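You operate a simulated robot arm through the tools that you are given. There is no shell and no other tool.

You are at the controls of a simulated robot arm. One attempt, no reset.

TASK
Add the oak batten to the frame, square it and raise both stops.
Fine: the green and the blue stop; lay the batten on the frame's yellow bars, along the board; push its end to the fence with the red plate, then draw the plate back. Where these are worked on the way, their far stop is far enough and under half their travel is too little: red plate.

Only the result counts: the job must be done as asked and must still hold three seconds after the hand-in. Knocking over, shifting, dropping, spilling or breaking anything else fails it.

THE ROBOT
A 6-joint arm with a two-finger gripper, fixed in place. Base frame: the origin is at the foot of the arm, x ahead of it, y to its left, z up; the work surface is at about z = 800. Units: mm, rad, N and s.
Its first joint turns from -2.897 to 2.897 rad. Payload 3.43 kg.
The TCP is the grasp point between the finger pads, 20 mm short of the fingertips. In the tool frame z runs along the fingers and y along their closing line. Largest opening 190 mm; the body of the gripper starts 248 mm behind the TCP.
Orientation is that of the tool frame in the base frame, as a unit quaternion [x, y, z, w]. With the fingers straight down and closing along the base's y, the tool's x points along the base's -x, its y along +y and its z along -z.

THE INTERFACE
- The arm moves only by the tool arm_command. Its argument "commands" is a list of rows, each a list of 6 numbers: the shift along the base's x, y, z in units of 400 mm (1.0 is 400 mm), then the turn, a rotation vector about the base's x, y, z in units of 45 degrees (1.0 is 45 degrees). In form: [[x, y, z, ax, ay, az], ...]. A call has 1 to 20 rows; each row is the pose to reach, as a shift and turn from the pose commanded when the call began. "hand" is the finger opening in mm, from 0 to 190, set as the call begins (left out, the last holds). A call with a number of a shift or a turn outside -1 to 1 is refused whole. Each row takes 0.2 s and may step no farther than 50 mm and 0.15 rad from the row before; otherwise, or with a gripper value out of range, the whole call is refused. Where a pose cannot be reached the arm comes as near as it can. A force on the tool above 70 N (or 10 N above the force at the start of the call, whichever is more), or a blocked arm, ends the call early, and 0.2 s more pass. Each finger travels about 153 mm/s and halts on what it meets, pressing with about 28 N; the grip force reading is that of the motor and also rises with nothing between the fingers. The clock runs only during rows and for 0.2 s after the last one: add rows that repeat a pose to give the fingers time. It gives the time, the measured TCP pose, the force on the tool (base axes), the opening and the grip force at its end, in the units of the frame above (readings bear some noise), with the torque about the TCP (base axes, N m) and any sound that the robot's microphone picked up, and new pictures: "show" is both (left out), scene, wrist or none.
- Cameras (640 x 400 px; columns grow to the right, rows downward): "scene" is fixed at [220.5, -651.7, 1378.5]; the picture's right is [0.37, -0.93, 0.00], its down [-0.54, -0.22, -0.81] and it looks along [0.76, 0.30, -0.58] (base axes); focal length 255 px, centre (320, 200). "wrist" rides on the gripper at [71, -8, -288] in the tool frame; the picture's right is [0.12, 0.99, 0.00], its down [-0.96, 0.11, -0.25] and it looks along [-0.25, 0.03, 0.97] (tool axes); focal length 261 px, centre (320, 200). There is no depth. A picture from a camera that has moved, and an enlarged one, comes with that camera's place and axes in the base frame and with its lens.
- slide_trunk(by): slides the trunk up (or, below 0, down) by that many mm; the arm rides with it, the base frame stays. It gives what a move gives, with no picture.
- enlarge(camera, box): a new picture of the part [left, top, right, bottom] of that camera's present view, enlarged. No time passes.
- hand_in(): hands the job in; it is judged then, once.

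Nothing tells you positions but the pictures and the camera data. Unless the task says otherwise, let go and move clear before handing in.

The tools are called after "Call:" as name(argument=value, ...) on one line, values as JSON. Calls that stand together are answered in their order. arm_command: Moves the arm, as the interface text tells. Its arguments: {"type":"object","properties":{"commands":{"type":"array","items":{"type":"array","items":{"type":"number"}}},"hand":{"type":"number"},"show":{"type":"string","enum":["both","scene","wrist","none"]}},"required":["commands"]} The other tools are called the same way: slide_trunk (by) slides the trunk up or down; enlarge (camera, box) takes an enlarged picture of a part of a camera's view; hand_in () hands the job in.

At the start:

```text
time: 0.0
tool_pos: [795.8, -229.7, 1164.6]
ee_rot: [0.001, 1.0, 0.0, -0.001]
ft_force: [-0.4, 0.3, -0.8]
torque: [-0.01, 0.0, -0.01]
width: 190.3
grip_force: 0.1
trunk travel left (down, up): [-250.0, 190.0]
```

scene: 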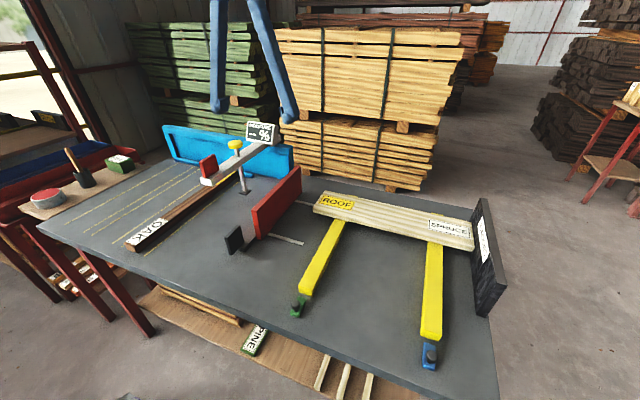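
wrist: 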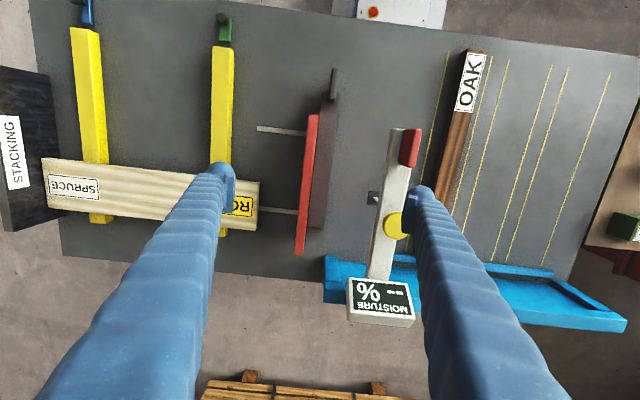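

I see a table with a yellow-barred frame and a spruce batten already on it. There is a black STACKING fence at the -y end, a red plate on a slide, a moisture meter arm over an oak batten, and green and blue stops at the near ends of the yellow bars. I'll enlarge these areas before moving.

Call:
enlarge(camera="scene", box=[110, 110, 310, 260])

Call:
enlarge(camera="scene", box=[220, 160, 380, 330])

Call:
enlarge(camera="scene", box=[370, 180, 520, 380])

Call:
enlarge(camera="wrist", box=[0, 0, 320, 260])

Call:
enlarge(camera="wrist", box=[310, 30, 640, 340])

```text
2.67 times, centred on (210, 185) of scene
camera zoom: at [220.5, -651.7, 1378.5], right [0.37, -0.93, 0.0], down [-0.54, -0.22, -0.81], along [0.76, 0.3, -0.58], focal length 680 px, centre (613, 240)
```

zoom: 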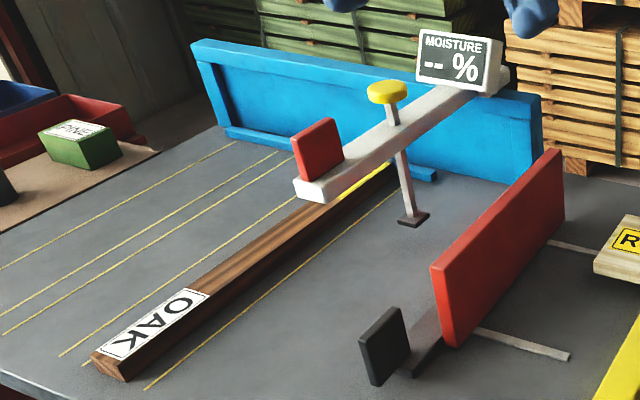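

```text
2.35 times, centred on (300, 245) of scene
camera zoom: at [220.5, -651.7, 1378.5], right [0.37, -0.93, 0.0], down [-0.54, -0.22, -0.81], along [0.76, 0.3, -0.58], focal length 600 px, centre (367, 94)
```

zoom: 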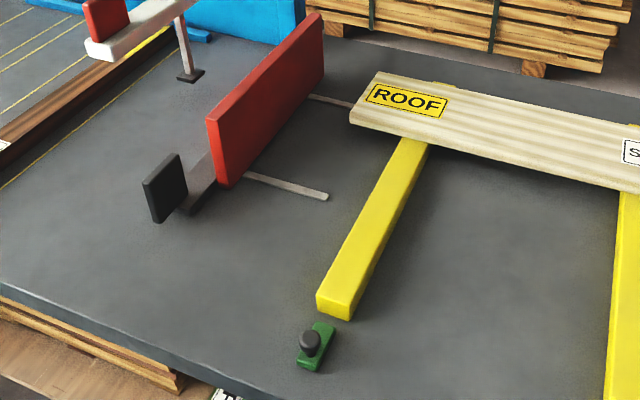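

```text
2.00 times, centred on (445, 280) of scene
camera zoom: at [220.5, -651.7, 1378.5], right [0.37, -0.93, 0.0], down [-0.54, -0.22, -0.81], along [0.76, 0.3, -0.58], focal length 510 px, centre (70, 40)
```

zoom: 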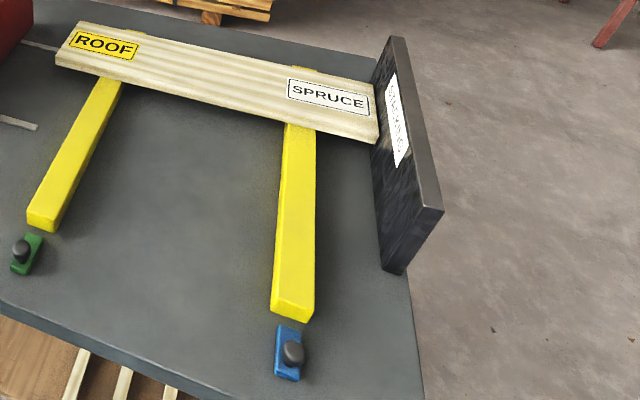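

```text
1.54 times, centred on (160, 130) of wrist
camera zoom: at [724.6, -239.5, 1453.1], right [-0.12, 0.99, 0.0], down [0.96, 0.11, 0.25], along [0.24, 0.03, -0.97], focal length 401 px, centre (566, 308)
```

zoom: 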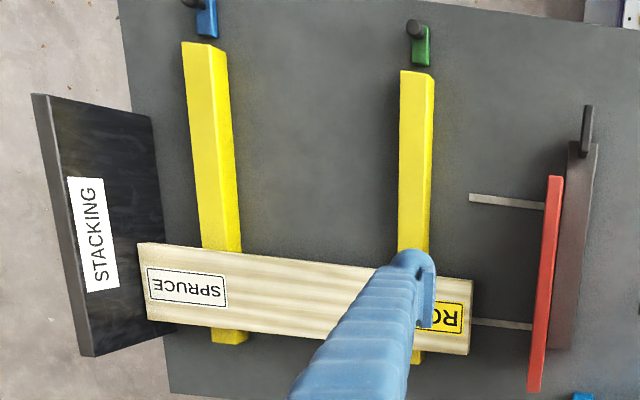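

```text
1.29 times, centred on (475, 185) of wrist
camera zoom: at [724.6, -239.5, 1453.1], right [-0.12, 0.99, 0.0], down [0.96, 0.11, 0.25], along [0.24, 0.03, -0.97], focal length 336 px, centre (120, 219)
```

zoom: 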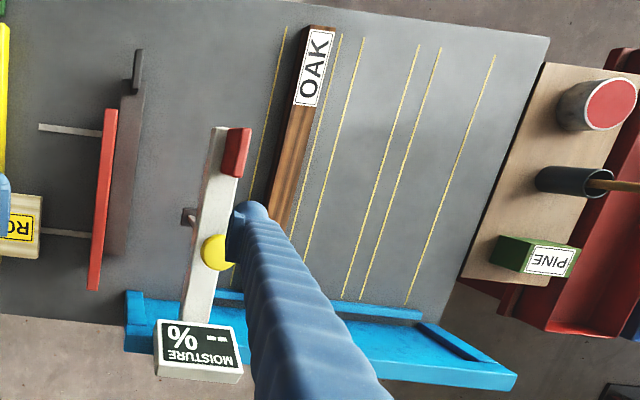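

The oak batten lies roughly along x at y of about 60–100, and the moisture meter arm reaches over it. I need closer views of the meter, the stops and the plate to see how each one works.

Call:
enlarge(camera="scene", box=[190, 115, 290, 200])

Call:
enlarge(camera="wrist", box=[340, 110, 460, 340])

Call:
enlarge(camera="scene", box=[280, 280, 350, 330])

Call:
enlarge(camera="scene", box=[400, 320, 470, 380])

Call:
enlarge(camera="wrist", box=[60, 0, 260, 80])

Call:
enlarge(camera="wrist", box=[240, 50, 360, 260])

Call:
enlarge(camera="scene", box=[215, 155, 315, 265])

```text
4.71 times, centred on (240, 158) of scene
camera zoom: at [220.5, -651.7, 1378.5], right [0.37, -0.93, 0.0], down [-0.54, -0.22, -0.81], along [0.76, 0.3, -0.58], focal length 1201 px, centre (696, 400)
```

zoom: 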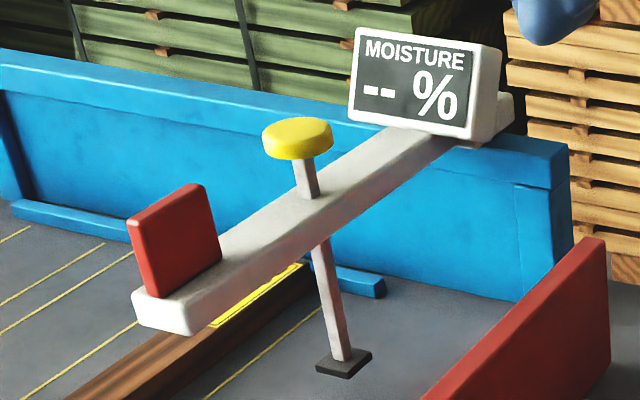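

```text
1.74 times, centred on (400, 225) of wrist
camera zoom: at [724.6, -239.5, 1453.1], right [-0.12, 0.99, 0.0], down [0.96, 0.11, 0.25], along [0.24, 0.03, -0.97], focal length 453 px, centre (181, 156)
```

zoom: 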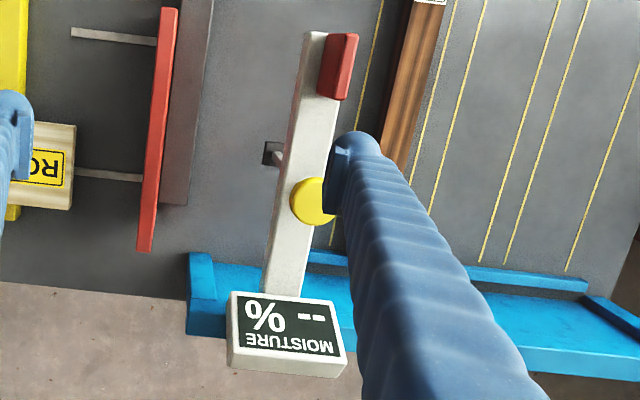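

```text
8.00 times, centred on (315, 305) of scene
camera zoom: at [220.5, -651.7, 1378.5], right [0.37, -0.93, 0.0], down [-0.54, -0.22, -0.81], along [0.76, 0.3, -0.58], focal length 2041 px, centre (360, -640)
```

zoom: 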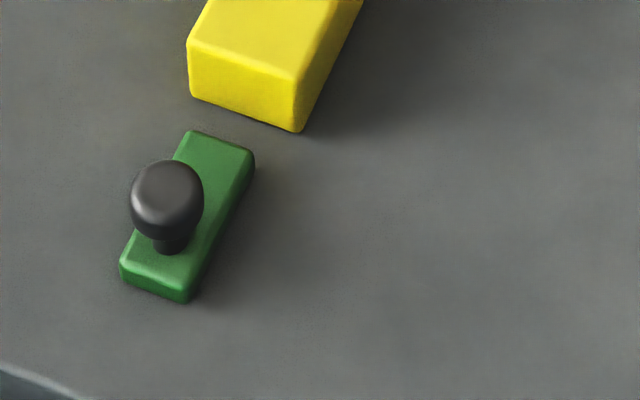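

```text
6.67 times, centred on (435, 350) of scene
camera zoom: at [220.5, -651.7, 1378.5], right [0.37, -0.93, 0.0], down [-0.54, -0.22, -0.81], along [0.76, 0.3, -0.58], focal length 1701 px, centre (-447, -800)
```

zoom: 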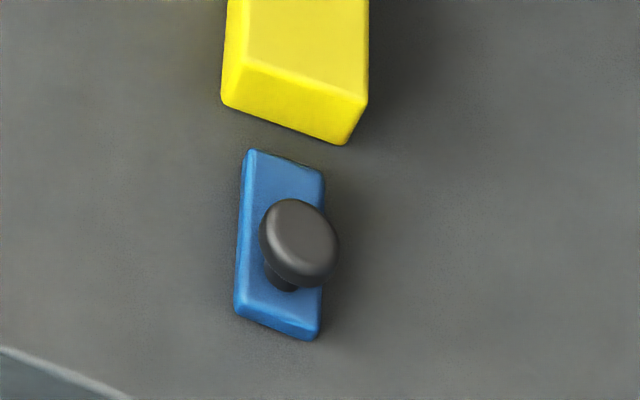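

```text
3.20 times, centred on (160, 40) of wrist
camera zoom: at [724.6, -239.5, 1453.1], right [-0.12, 0.99, 0.0], down [0.96, 0.11, 0.25], along [0.24, 0.03, -0.97], focal length 834 px, centre (832, 712)
```

zoom: 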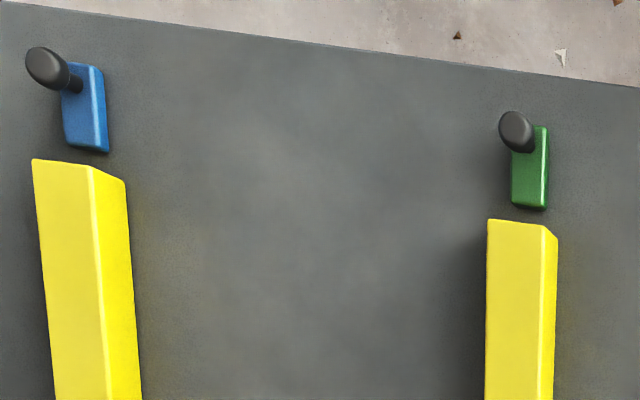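

```text
1.90 times, centred on (300, 155) of wrist
camera zoom: at [724.6, -239.5, 1453.1], right [-0.12, 0.99, 0.0], down [0.96, 0.11, 0.25], along [0.24, 0.03, -0.97], focal length 496 px, centre (358, 286)
```

zoom: 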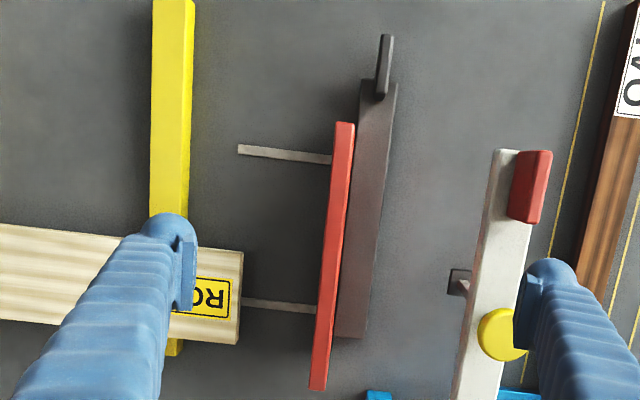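

```text
3.64 times, centred on (265, 210) of scene
camera zoom: at [220.5, -651.7, 1378.5], right [0.37, -0.93, 0.0], down [-0.54, -0.22, -0.81], along [0.76, 0.3, -0.58], focal length 928 px, centre (520, 164)
```

zoom: 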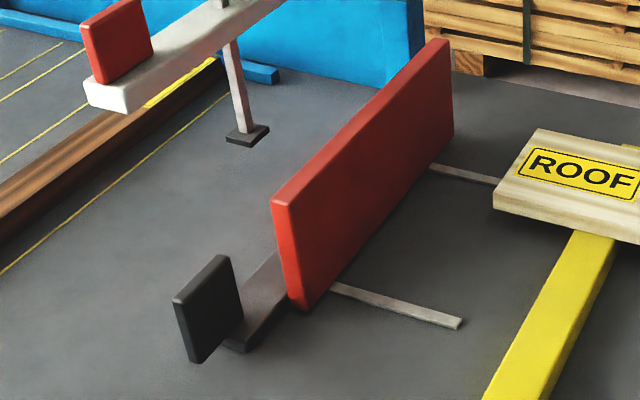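

I now read the meter as a cantilevered arm at about z 950–1000 and y around -100, so it isn't directly over the batten. The stops are flat flaps with vertical mushroom knobs. Next I'll zoom in on the batten ends, the board and the fence to get sizes.

Call:
enlarge(camera="scene", box=[120, 210, 180, 260])

Call:
enlarge(camera="scene", box=[200, 160, 260, 200])

Call:
enlarge(camera="scene", box=[300, 180, 380, 240])

Call:
enlarge(camera="scene", box=[420, 190, 520, 330])

Call:
enlarge(camera="wrist", box=[430, 40, 500, 100])

Call:
enlarge(camera="wrist", box=[400, 100, 520, 290])

Call:
enlarge(camera="scene", box=[0, 120, 160, 260])

```text
8.00 times, centred on (150, 235) of scene
camera zoom: at [220.5, -651.7, 1378.5], right [0.37, -0.93, 0.0], down [-0.54, -0.22, -0.81], along [0.76, 0.3, -0.58], focal length 2041 px, centre (1680, -80)
```

zoom: 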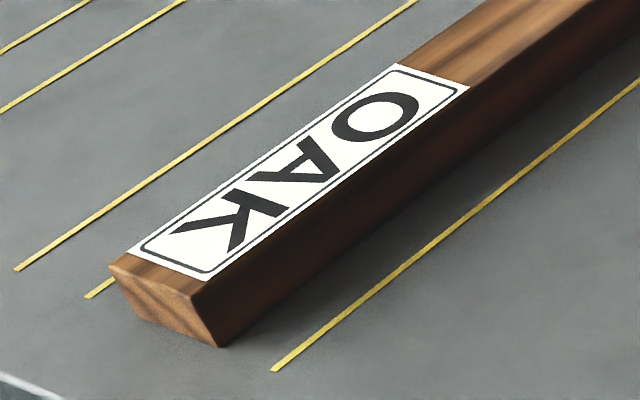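

```text
10.00 times, centred on (230, 180) of scene
camera zoom: at [220.5, -651.7, 1378.5], right [0.37, -0.93, 0.0], down [-0.54, -0.22, -0.81], along [0.76, 0.3, -0.58], focal length 2552 px, centre (1220, 400)
```

zoom: 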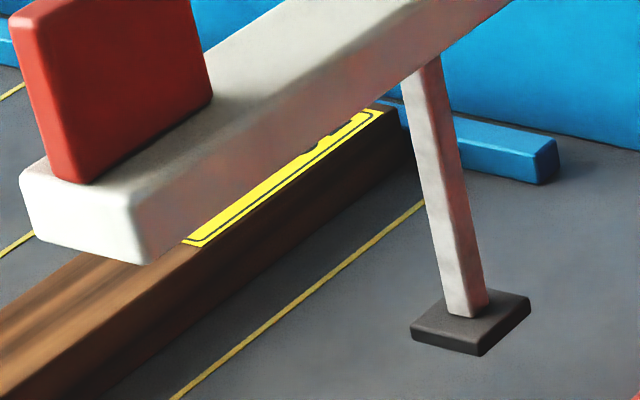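

```text
6.67 times, centred on (340, 210) of scene
camera zoom: at [220.5, -651.7, 1378.5], right [0.37, -0.93, 0.0], down [-0.54, -0.22, -0.81], along [0.76, 0.3, -0.58], focal length 1701 px, centre (187, 133)
```

zoom: 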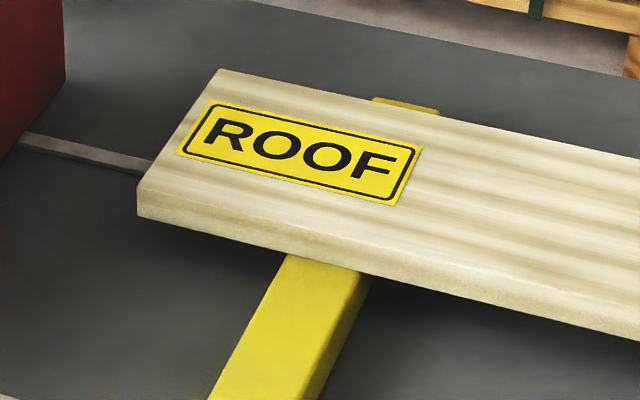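

```text
2.86 times, centred on (470, 260) of scene
camera zoom: at [220.5, -651.7, 1378.5], right [0.37, -0.93, 0.0], down [-0.54, -0.22, -0.81], along [0.76, 0.3, -0.58], focal length 729 px, centre (-109, 29)
```

zoom: 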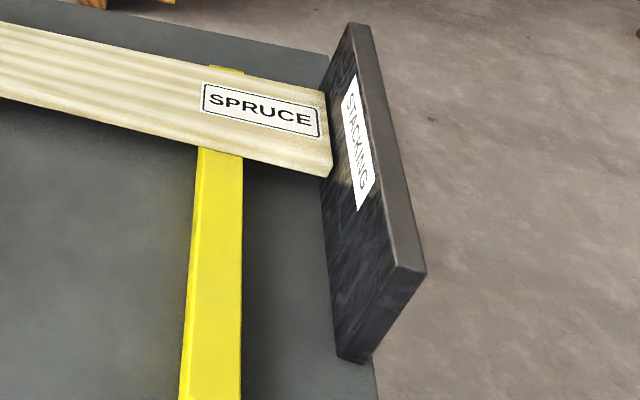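

```text
6.67 times, centred on (465, 70) of wrist
camera zoom: at [724.6, -239.5, 1453.1], right [-0.12, 0.99, 0.0], down [0.96, 0.11, 0.25], along [0.24, 0.03, -0.97], focal length 1738 px, centre (-647, 1067)
```

zoom: 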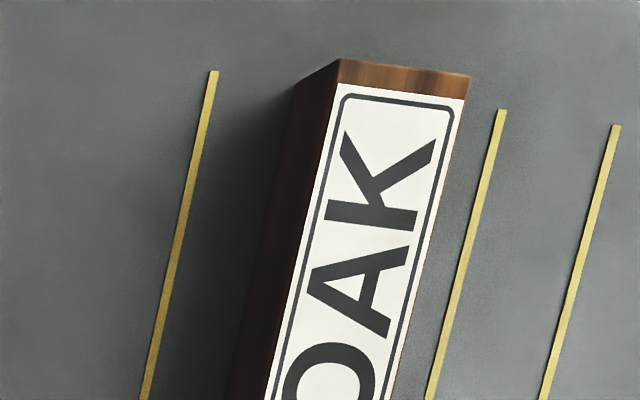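

```text
2.11 times, centred on (460, 195) of wrist
camera zoom: at [724.6, -239.5, 1453.1], right [-0.12, 0.99, 0.0], down [0.96, 0.11, 0.25], along [0.24, 0.03, -0.97], focal length 549 px, centre (25, 210)
```

zoom: 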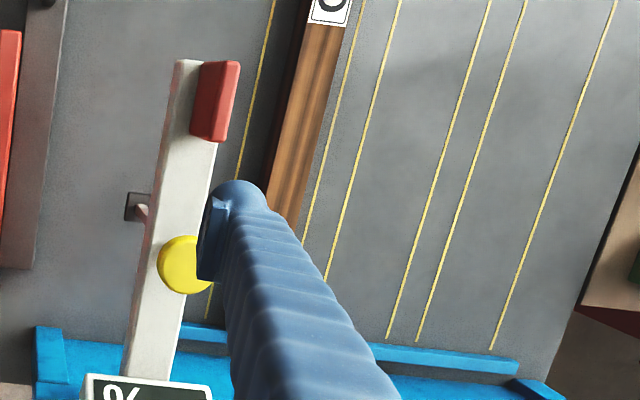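

```text
2.86 times, centred on (80, 190) of scene
camera zoom: at [220.5, -651.7, 1378.5], right [0.37, -0.93, 0.0], down [-0.54, -0.22, -0.81], along [0.76, 0.3, -0.58], focal length 729 px, centre (1006, 229)
```

zoom: 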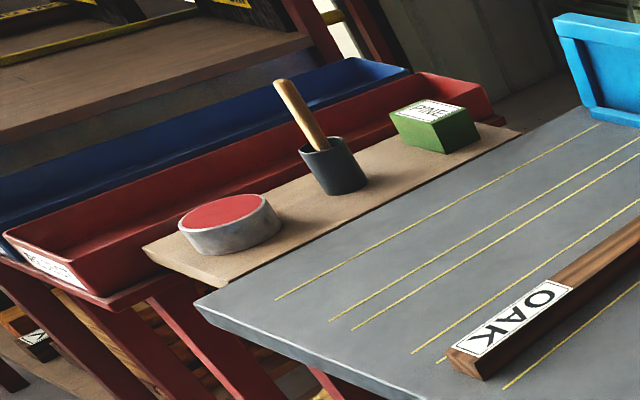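

The batten measures about 500 × 42 × 28 mm, spanning x 511–1009 with its centre line at y≈79. The bar tops are at z≈828, the board's near edge at x≈851, and the fence face at y≈-866. I'm moving above the batten at safe height, clear of the meter, to take a closer look.

Call:
arm_command(commands=[[-0.002, 0.11, 0, 0, 0, 0], [-0.004, 0.22, 0, 0, 0, 0], [-0.006, 0.33, 0, 0, 0, 0], [-0.008, 0.44, 0, 0, 0, 0], [-0.01, 0.55, 0, 0, 0, 0], [-0.012, 0.66, 0, 0, 0, 0], [-0.015, 0.7725, 0, 0, 0, 0], [-0.015, 0.7725, 0, 0, 0, 0]], hand=100, show="both")

```text
time: 1.8
tool_pos: [790.2, 80.1, 1163.8]
ee_rot: [0.001, 1.0, 0.0, -0.001]
ft_force: [0.0, 0.1, -0.1]
torque: [-0.07, 0.0, 0.0]
width: 100.3
grip_force: 0.0
trunk travel left (down, up): [-250.0, 190.0]
camera wrist: at [719.7, 70.5, 1452.2], right [-0.12, 0.99, 0.0], down [0.96, 0.11, 0.25], along [0.24, 0.03, -0.97], focal length 261 px, centre (320, 200)
```

scene: 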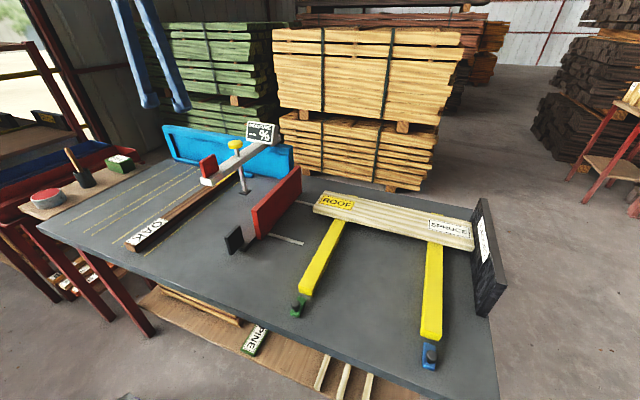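
wrist: 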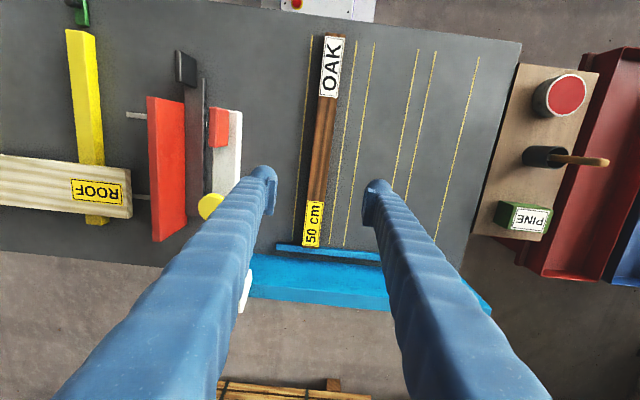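

The batten carries a "50 cm" label, so it is 500 mm long, and it lies between the fingers. I'll zoom in to measure its exact position and yaw before I descend.

Call:
enlarge(camera="wrist", box=[270, 20, 390, 140])

Call:
enlarge(camera="wrist", box=[270, 140, 390, 260])

Call:
enlarge(camera="wrist", box=[120, 30, 280, 330])

```text
3.33 times, centred on (330, 80) of wrist
camera zoom: at [719.7, 70.5, 1452.2], right [-0.12, 0.99, 0.0], down [0.96, 0.11, 0.25], along [0.24, 0.03, -0.97], focal length 869 px, centre (287, 600)
```

zoom: 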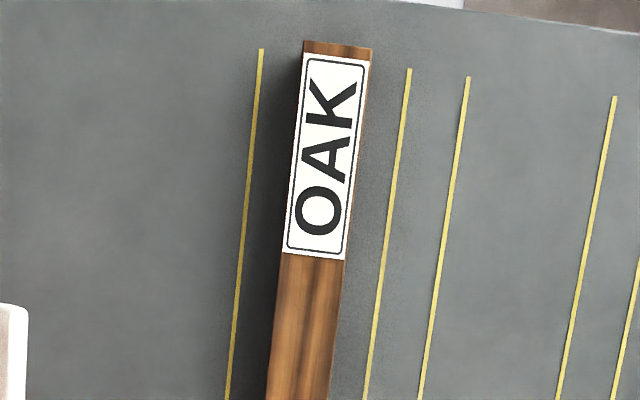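

```text
3.33 times, centred on (330, 200) of wrist
camera zoom: at [719.7, 70.5, 1452.2], right [-0.12, 0.99, 0.0], down [0.96, 0.11, 0.25], along [0.24, 0.03, -0.97], focal length 869 px, centre (287, 200)
```

zoom: 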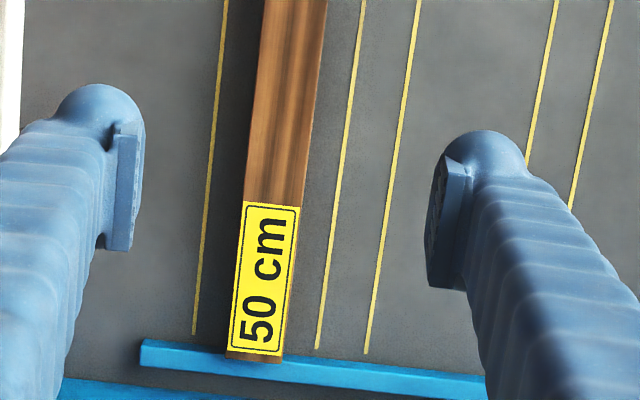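

```text
1.33 times, centred on (200, 180) of wrist
camera zoom: at [719.7, 70.5, 1452.2], right [-0.12, 0.99, 0.0], down [0.96, 0.11, 0.25], along [0.24, 0.03, -0.97], focal length 348 px, centre (480, 227)
```

zoom: 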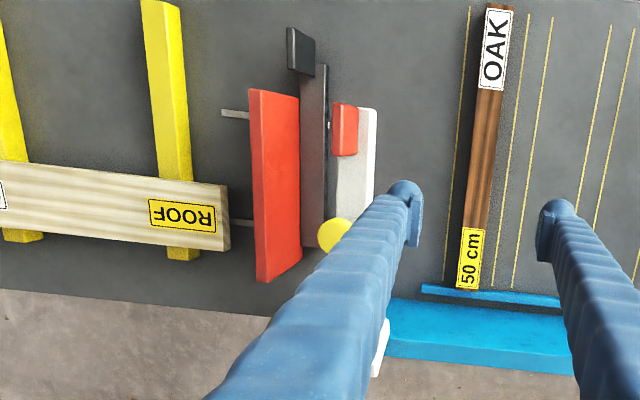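

The batten spans x 508–1008 at y≈78, aligned with x. I'm descending to straddle it with the TCP at z≈828.

Call:
arm_command(commands=[[0, -0.005, -0.12, 0, 0, 0], [0, -0.005, -0.24, 0, 0, 0], [0, -0.005, -0.36, 0, 0, 0], [0, -0.005, -0.48, 0, 0, 0], [0, -0.005, -0.6, 0, 0, 0], [0, -0.005, -0.7, 0, 0, 0], [0, -0.005, -0.77, 0, 0, 0], [0, -0.005, -0.81, 0, 0, 0], [0, -0.005, -0.84, 0, 0, 0], [0, -0.005, -0.84, 0, 0, 0]], hand=100, show="both")

```text
time: 4.0
tool_pos: [789.9, 77.0, 829.6]
ee_rot: [0.001, 1.0, -0.001, -0.001]
ft_force: [-0.4, 0.8, -0.1]
torque: [0.01, 0.01, 0.0]
width: 100.1
grip_force: 0.1
trunk travel left (down, up): [-250.0, 190.0]
camera wrist: at [718.9, 66.7, 1117.5], right [-0.12, 0.99, 0.0], down [0.96, 0.11, 0.25], along [0.25, 0.03, -0.97], focal length 261 px, centre (320, 200)
```

scene: 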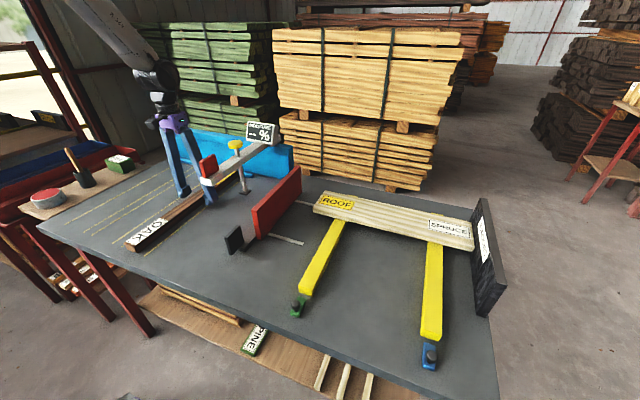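
wrist: 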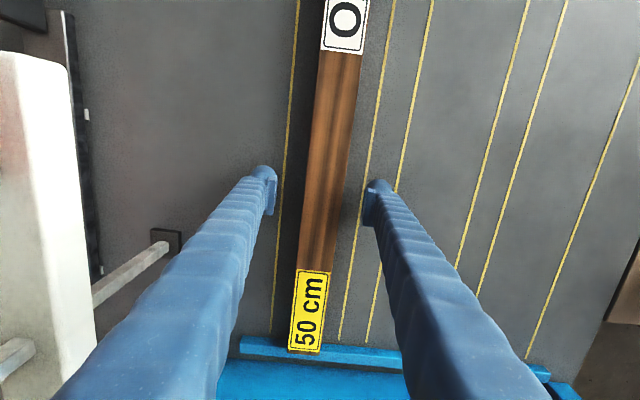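

The fingers straddle the batten, clear of the meter, whose foot pad hangs at about (853, -95, 848). I'm closing to grip.

Call:
arm_command(commands=[[0, 0, 0, 0, 0, 0], [0, 0, 0, 0, 0, 0], [0, 0, 0, 0, 0, 0], [0, 0, 0, 0, 0, 0]], hand=20, show="wrist")

```text
time: 5.0
tool_pos: [788.4, 76.9, 831.7]
ee_rot: [0.0, 1.0, -0.001, 0.0]
ft_force: [1.7, 1.4, 0.6]
torque: [-0.13, 0.0, -0.07]
width: 44.4
grip_force: 28.1
trunk travel left (down, up): [-250.0, 190.0]
camera wrist: at [718.9, 66.6, 1117.5], right [-0.12, 0.99, 0.0], down [0.96, 0.11, 0.25], along [0.25, 0.03, -0.97], focal length 261 px, centre (320, 200)
```

wrist: 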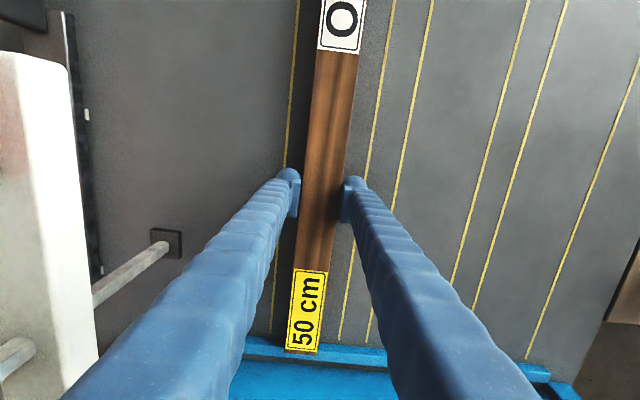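

It's gripped at about 44 mm width. I'm lifting slowly first to check how well it holds.

Call:
arm_command(commands=[[0, 0, 0.015, 0, 0, 0], [0, 0, 0.04, 0, 0, 0], [0, 0, 0.075, 0, 0, 0], [0, 0, 0.12, 0, 0, 0], [0, 0, 0.12, 0, 0, 0]], hand=20, show="both")

```text
time: 6.2
tool_pos: [789.8, 75.9, 877.5]
ee_rot: [0.001, 1.0, 0.0, 0.0]
ft_force: [0.2, 0.5, -5.6]
torque: [-0.02, -0.11, 0.02]
width: 44.5
grip_force: 28.1
trunk travel left (down, up): [-250.0, 190.0]
camera wrist: at [719.3, 66.2, 1164.7], right [-0.12, 0.99, 0.0], down [0.96, 0.11, 0.25], along [0.24, 0.03, -0.97], focal length 261 px, centre (320, 200)
```

scene: 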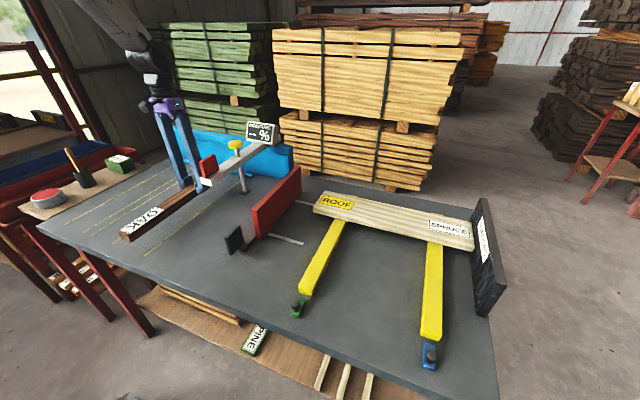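
wrist: 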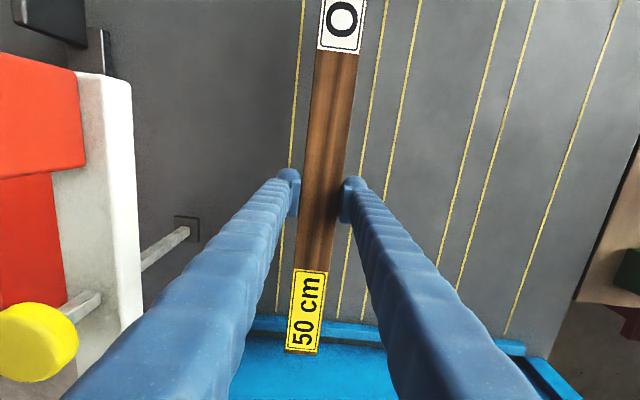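

It's held firmly at about 5.6 N with no slip. I'm raising it well above the meter.

Call:
arm_command(commands=[[0, 0, 0.06, 0, 0, 0], [0, 0, 0.14, 0, 0, 0], [0, 0, 0.22, 0, 0, 0], [0, 0, 0.3, 0, 0, 0], [0, 0, 0.38, 0, 0, 0], [0, 0, 0.46, 0, 0, 0], [0, 0, 0.54, 0, 0, 0], [0, 0, 0.62, 0, 0, 0], [0, 0, 0.7, 0, 0, 0], [0, 0, 0.76, 0, 0, 0], [0, 0, 0.78, 0, 0, 0], [0, 0, 0.78, 0, 0, 0]], hand=20, show="both")

```text
time: 8.8
tool_pos: [789.3, 78.3, 1190.1]
ee_rot: [0.001, 1.0, 0.0, -0.001]
ft_force: [0.1, 0.0, -4.4]
torque: [0.0, -0.12, 0.0]
width: 44.3
grip_force: 28.0
trunk travel left (down, up): [-250.0, 190.0]
camera wrist: at [719.1, 68.1, 1477.5], right [-0.12, 0.99, 0.0], down [0.96, 0.11, 0.25], along [0.24, 0.03, -0.97], focal length 261 px, centre (320, 200)
```

scene: 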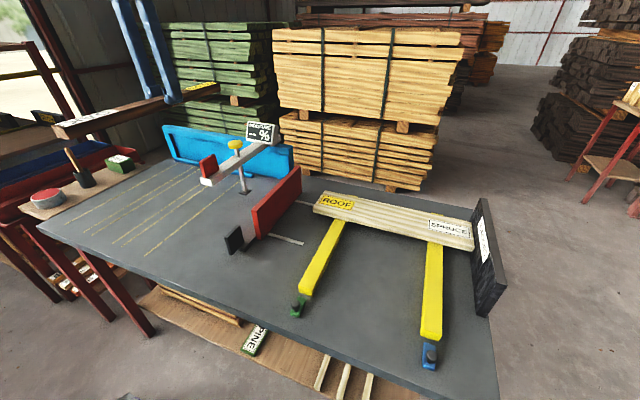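
wrist: 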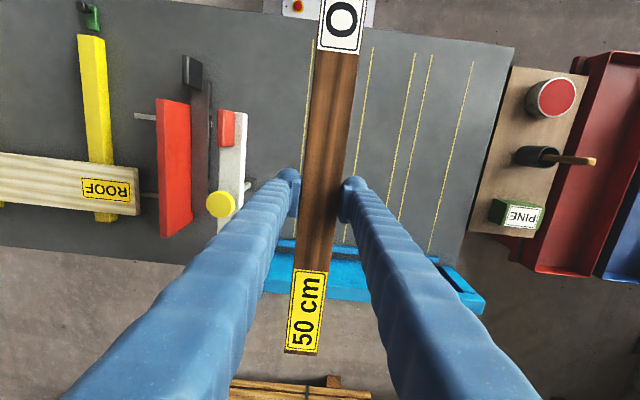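

The batten's underside is at about 1160, clear of the meter. I'm carrying it toward -y while turning +45° about z, so the OAK end swings to the fence side like the SPRUCE label.

Call:
arm_command(commands=[[0, -0.05, 0, 0, 0, 0.05], [0, -0.12, 0, 0, 0, 0.12], [0, -0.2, 0, 0, 0, 0.2], [0, -0.28, 0, 0, 0, 0.28], [0, -0.36, 0, 0, 0, 0.36], [0, -0.44, 0, 0, 0, 0.44], [0, -0.52, 0, 0, 0, 0.52], [0, -0.6, 0, 0, 0, 0.6], [0, -0.68, 0, 0, 0, 0.68], [0, -0.76, 0, 0, 0, 0.76], [0, -0.84, 0, 0, 0, 0.84], [0, -0.91, 0, 0, 0, 0.92], [0, -0.97, 0, 0, 0, 0.97], [0, -1.0, 0, 0, 0, 1.0], [0, -1.0, 0, 0, 0, 1.0]], hand=20, show="both")

```text
time: 12.0
tool_pos: [788.8, -324.4, 1189.6]
ee_rot: [-0.382, 0.924, 0.001, -0.001]
ft_force: [0.5, -0.7, -4.5]
torque: [0.08, -0.09, 0.0]
width: 43.9
grip_force: 28.0
trunk travel left (down, up): [-250.0, 190.0]
camera wrist: at [744.8, -381.0, 1477.3], right [-0.79, 0.62, 0.0], down [0.6, 0.76, 0.25], along [0.15, 0.19, -0.97], focal length 261 px, centre (320, 200)
```

scene: 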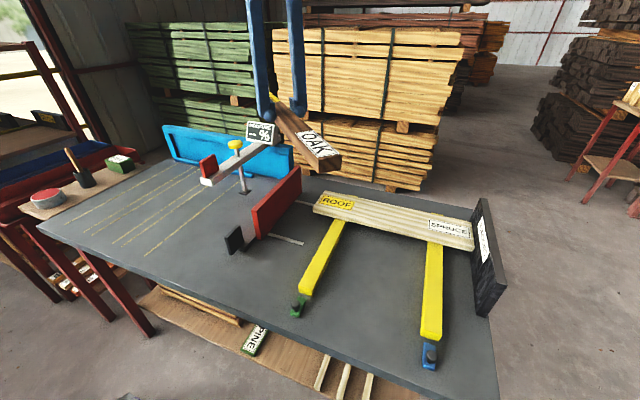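
wrist: 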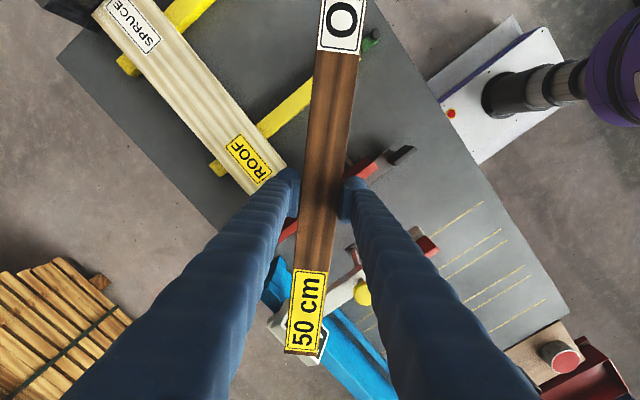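

The rotation works. I'm turning the remaining +45° and moving to about (800, -515), still high.

Call:
arm_command(commands=[[0.002, -0.03, 0, 0, 0, 0.05], [0.004, -0.06, 0, 0, 0, 0.12], [0.006, -0.1, 0, 0, 0, 0.2], [0.008, -0.14, 0, 0, 0, 0.28], [0.01, -0.18, 0, 0, 0, 0.36], [0.012, -0.22, 0, 0, 0, 0.44], [0.014, -0.26, 0, 0, 0, 0.52], [0.016, -0.3, 0, 0, 0, 0.6], [0.018, -0.34, 0, 0, 0, 0.68], [0.02, -0.38, 0, 0, 0, 0.76], [0.022, -0.42, 0, 0, 0, 0.84], [0.024, -0.45, 0, 0, 0, 0.92], [0.026, -0.47, 0, 0, 0, 0.97], [0.028, -0.477, 0, 0, 0, 1.0], [0.028, -0.477, 0, 0, 0, 1.0]], hand=20, show="both")

```text
time: 15.2
tool_pos: [800.0, -513.6, 1190.2]
ee_rot: [0.707, -0.707, -0.001, 0.0]
ft_force: [-0.4, -0.5, -4.9]
torque: [0.1, -0.02, -0.02]
width: 44.2
grip_force: 28.0
trunk travel left (down, up): [-250.0, 190.0]
camera wrist: at [808.6, -585.5, 1477.8], right [-0.99, -0.12, 0.0], down [-0.11, 0.96, 0.25], along [-0.03, 0.25, -0.97], focal length 261 px, centre (320, 200)
```

scene: 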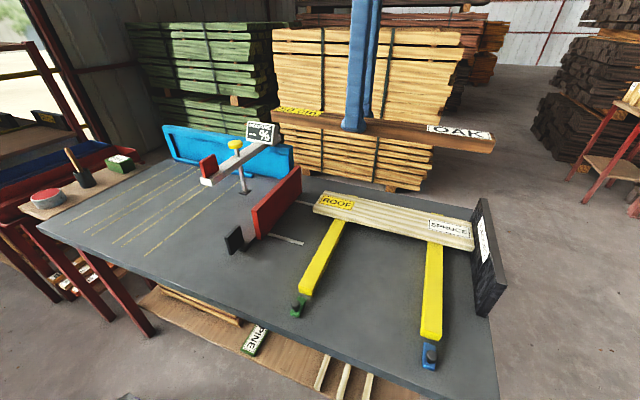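
wrist: 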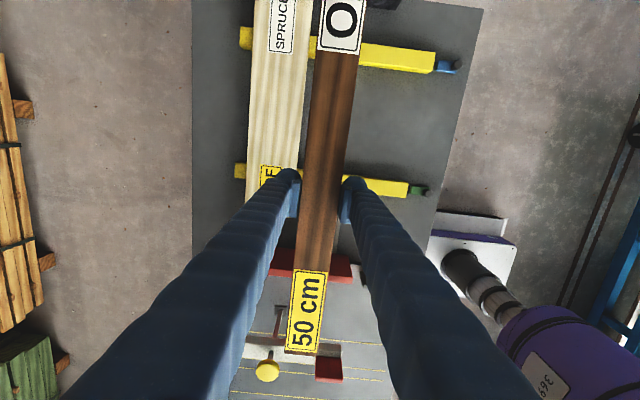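

The batten now runs along y above the frame. I'll measure the board's edge against it in this view before descending.

Call:
enlarge(camera="wrist", box=[230, 0, 350, 120])

Call:
enlarge(camera="wrist", box=[220, 120, 460, 370])

Call:
enlarge(camera="wrist", box=[380, 20, 480, 220])

```text
3.33 times, centred on (290, 60) of wrist
camera zoom: at [808.6, -585.5, 1477.8], right [-0.99, -0.12, 0.0], down [-0.11, 0.96, 0.25], along [-0.03, 0.25, -0.97], focal length 869 px, centre (420, 667)
```

zoom: 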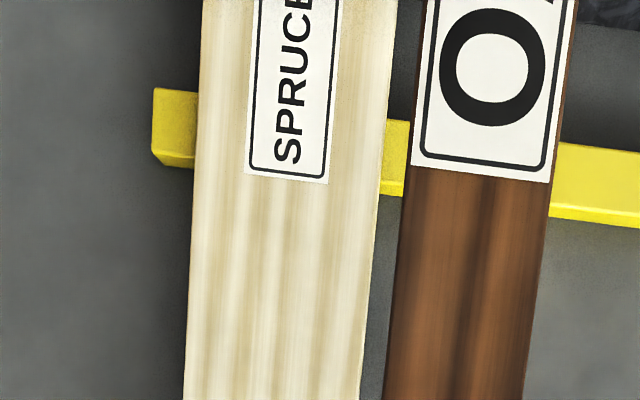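

```text
1.60 times, centred on (340, 245) of wrist
camera zoom: at [808.6, -585.5, 1477.8], right [-0.99, -0.12, 0.0], down [-0.11, 0.96, 0.25], along [-0.03, 0.25, -0.97], focal length 417 px, centre (288, 128)
```

zoom: 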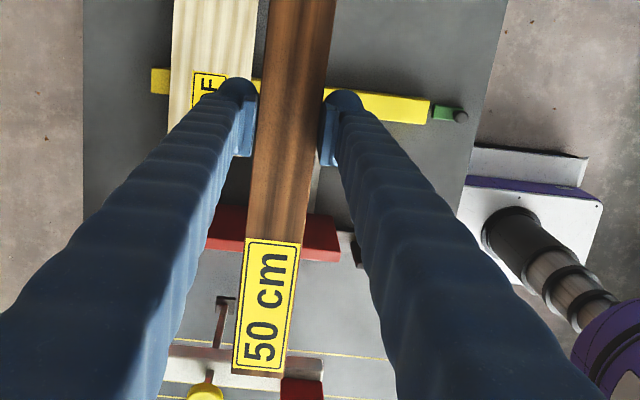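

```text
2.00 times, centred on (430, 120) of wrist
camera zoom: at [808.6, -585.5, 1477.8], right [-0.99, -0.12, 0.0], down [-0.11, 0.96, 0.25], along [-0.03, 0.25, -0.97], focal length 521 px, centre (100, 360)
```

zoom: 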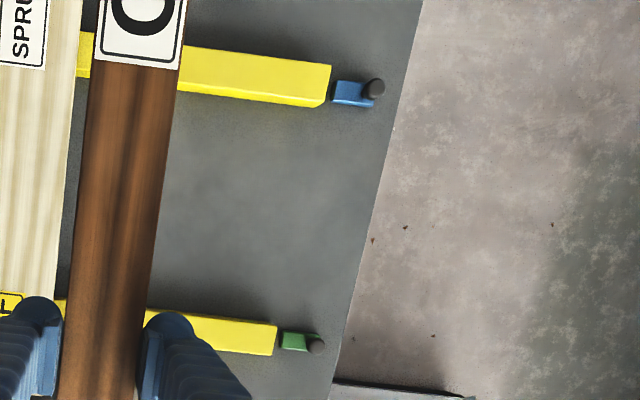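

The board's near edge is at x≈853 and parallel to y, and the plate's front face is at y≈-255. I'm descending with the batten to just above the bars, leaving the far finger about 15 mm clear of the board.

Call:
arm_command(commands=[[0, 0, -0.06, 0, 0, 0], [0, 0, -0.14, 0, 0, 0], [0, 0, -0.23, 0, 0, 0], [0, 0, -0.32, 0, 0, 0], [0, 0, -0.41, 0, 0, 0], [0, 0, -0.5, 0, 0, 0], [0, 0, -0.59, 0, 0, 0], [0, 0, -0.67, 0, 0, 0], [0, 0, -0.74, 0, 0, 0], [0, 0, -0.78, 0, 0, 0], [0, 0, -0.8, 0, 0, 0], [0, 0, -0.8, 0, 0, 0]], hand=20, show="both")

```text
time: 17.8
tool_pos: [798.6, -512.2, 869.8]
ee_rot: [-0.706, 0.708, 0.001, -0.001]
ft_force: [-0.3, 0.0, -4.0]
torque: [0.16, 0.01, -0.04]
width: 44.1
grip_force: 27.6
trunk travel left (down, up): [-250.0, 190.0]
camera wrist: at [807.7, -585.2, 1158.0], right [-0.99, -0.12, 0.0], down [-0.11, 0.96, 0.25], along [-0.03, 0.25, -0.97], focal length 261 px, centre (320, 200)
```

scene: 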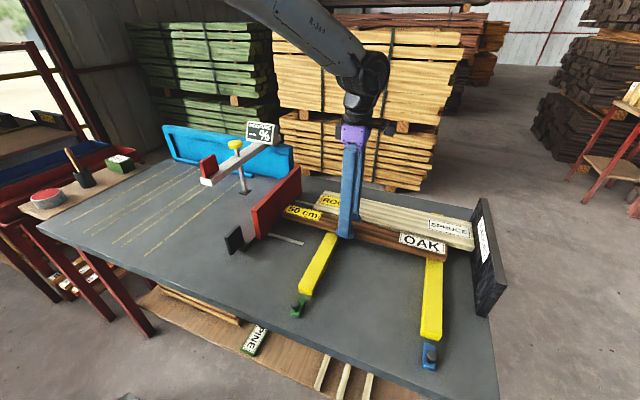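
wrist: 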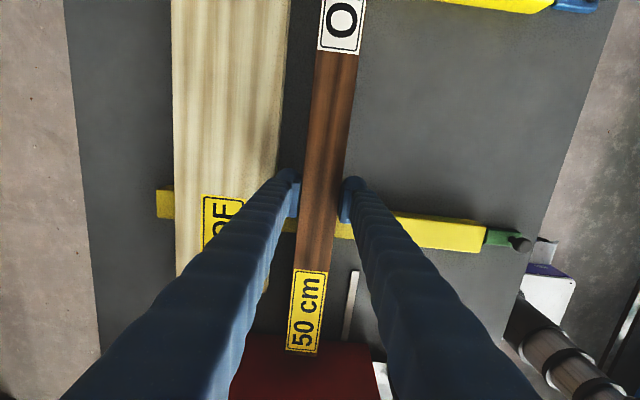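

The 50 cm end is at y≈-302, about 44 mm clear of the plate. I'm lowering the last bit in small steps and watching the force.

Call:
arm_command(commands=[[0, 0, -0.005, 0, 0, 0], [0, 0, -0.01, 0, 0, 0], [0, 0, -0.015, 0, 0, 0], [0, 0, -0.02, 0, 0, 0], [0, 0, -0.0235, 0, 0, 0], [0, 0, -0.0235, 0, 0, 0]], hand=20, show="scene")

```text
time: 19.2
tool_pos: [799.0, -513.2, 861.6]
ee_rot: [-0.707, 0.707, 0.0, 0.0]
ft_force: [0.6, -1.9, -1.5]
torque: [-0.77, -0.09, 0.07]
width: 44.0
grip_force: 27.8
trunk travel left (down, up): [-250.0, 190.0]
```

scene: 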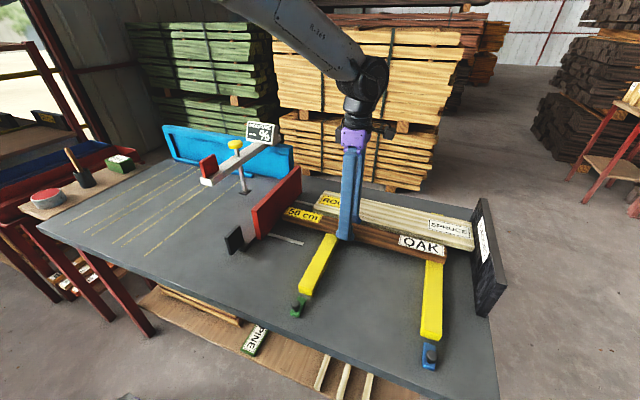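

It's touching the blue bar lightly; the -y end sags slightly. I'm lowering 2 mm more and then opening a little to release.

Call:
arm_command(commands=[[0, 0, -0.0025, 0, 0, 0], [0, 0, -0.005, 0, 0, 0], [0, 0, -0.005, 0, 0, 0]], hand=20, show="wrist")

```text
time: 20.0
tool_pos: [799.6, -513.0, 861.2]
ee_rot: [-0.707, 0.707, 0.0, -0.001]
ft_force: [-1.2, -0.1, 11.6]
torque: [0.2, 0.14, 0.02]
width: 44.3
grip_force: 28.4
trunk travel left (down, up): [-250.0, 190.0]
camera wrist: at [807.4, -585.1, 1147.8], right [-0.99, -0.12, 0.0], down [-0.11, 0.96, 0.25], along [-0.03, 0.25, -0.97], focal length 261 px, centre (320, 200)
```

wrist: 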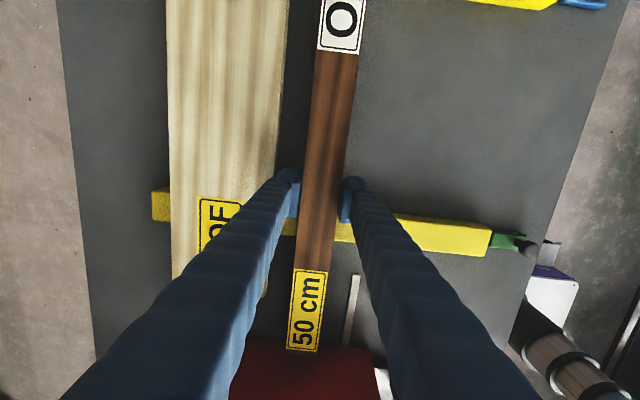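

The batten now rests on both bars, with 11.6 N upward on the tool. I'm opening slightly to release it.

Call:
arm_command(commands=[[0, 0, 0, 0, 0, 0], [0, 0, 0, 0, 0, 0], [0, 0, 0, 0, 0, 0]], hand=56, show="both")

```text
time: 20.8
tool_pos: [799.2, -514.2, 858.3]
ee_rot: [0.707, -0.707, -0.001, 0.0]
ft_force: [0.0, 0.2, -0.3]
torque: [-0.01, 0.0, 0.02]
width: 55.6
grip_force: 0.0
trunk travel left (down, up): [-250.0, 190.0]
camera wrist: at [807.8, -585.3, 1146.1], right [-0.99, -0.12, 0.0], down [-0.11, 0.96, 0.25], along [-0.03, 0.25, -0.97], focal length 261 px, centre (320, 200)
```

scene: 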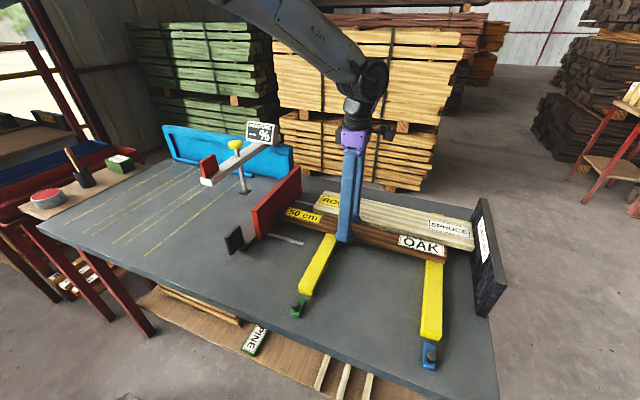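
wrist: 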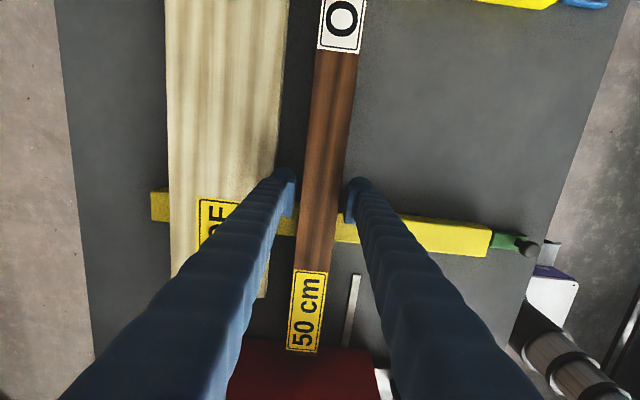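

Released cleanly. I'm rising straight up, then I'll close the fingers and nudge the batten toward the board from its near side.

Call:
arm_command(commands=[[0, 0, 0.03, 0, 0, 0], [0, 0, 0.09, 0, 0, 0], [0, 0, 0.175, 0, 0, 0], [0, 0, 0.175, 0, 0, 0]], hand=56, show="none")

Call:
arm_command(commands=[[-0.03, -0.02, 0, 0, 0, 0], [-0.08, -0.05, 0, 0, 0, 0], [-0.125, -0.0775, 0, 0, 0, 0], [-0.125, -0.0775, 0, 0, 0, 0]], hand=0, show="both")

```text
time: 21.8
tool_pos: [798.2, -512.8, 928.3]
ee_rot: [-0.707, 0.707, 0.001, -0.001]
ft_force: [-0.1, 0.1, 0.3]
torque: [-0.08, 0.03, 0.02]
width: 56.1
grip_force: 0.1
trunk travel left (down, up): [-250.0, 190.0]
```

```text
time: 22.8
tool_pos: [749.4, -545.0, 928.0]
ee_rot: [-0.707, 0.707, 0.0, 0.0]
ft_force: [0.7, 0.3, 0.2]
torque: [0.0, -0.06, 0.02]
width: 0.0
grip_force: 27.8
trunk travel left (down, up): [-250.0, 190.0]
camera wrist: at [757.7, -616.5, 1216.0], right [-0.99, -0.12, 0.0], down [-0.11, 0.96, 0.25], along [-0.03, 0.25, -0.97], focal length 261 px, centre (320, 200)
```

scene: 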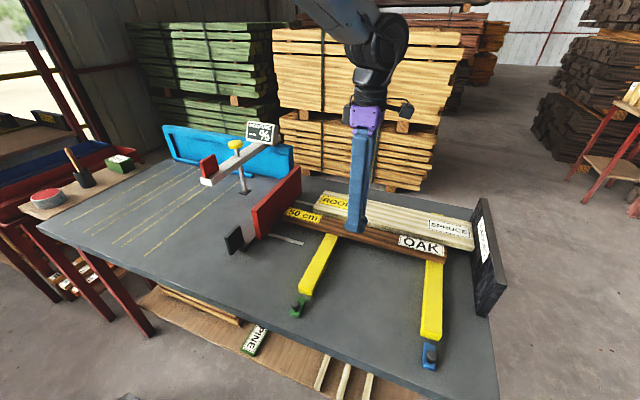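
wrist: 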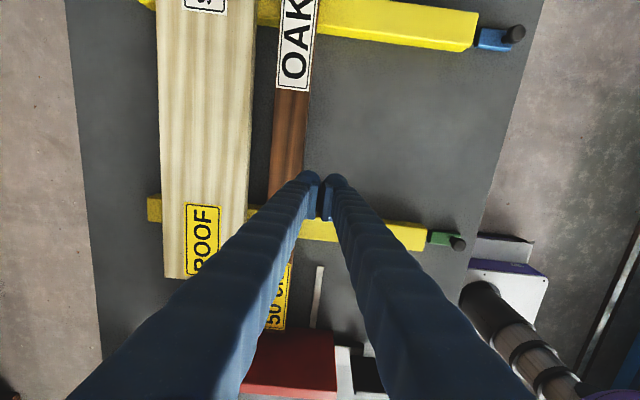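

I'll check the gap and parallelism of the batten against the board in this view.

Call:
enlarge(camera="wrist", box=[200, 0, 340, 180])

Call:
enlarge(camera="wrist", box=[150, 170, 350, 400])

```text
2.22 times, centred on (270, 90) of wrist
camera zoom: at [757.7, -616.5, 1216.0], right [-0.99, -0.12, 0.0], down [-0.11, 0.96, 0.25], along [-0.03, 0.25, -0.97], focal length 579 px, centre (431, 444)
```

zoom: 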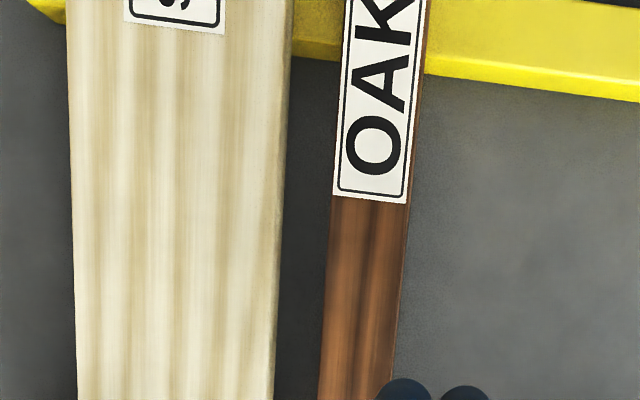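

```text
1.74 times, centred on (250, 285) of wrist
camera zoom: at [757.7, -616.5, 1216.0], right [-0.99, -0.12, 0.0], down [-0.11, 0.96, 0.25], along [-0.03, 0.25, -0.97], focal length 453 px, centre (442, 52)
```

zoom: 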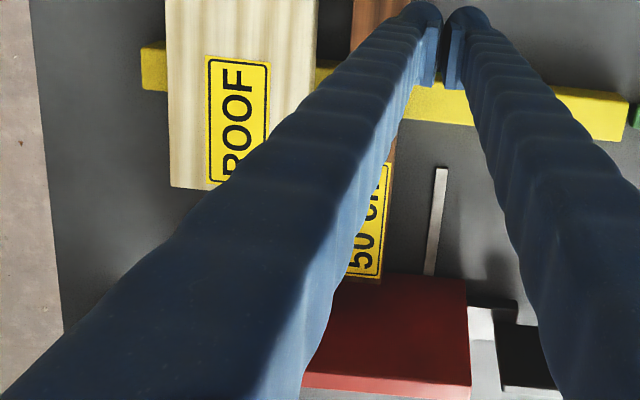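

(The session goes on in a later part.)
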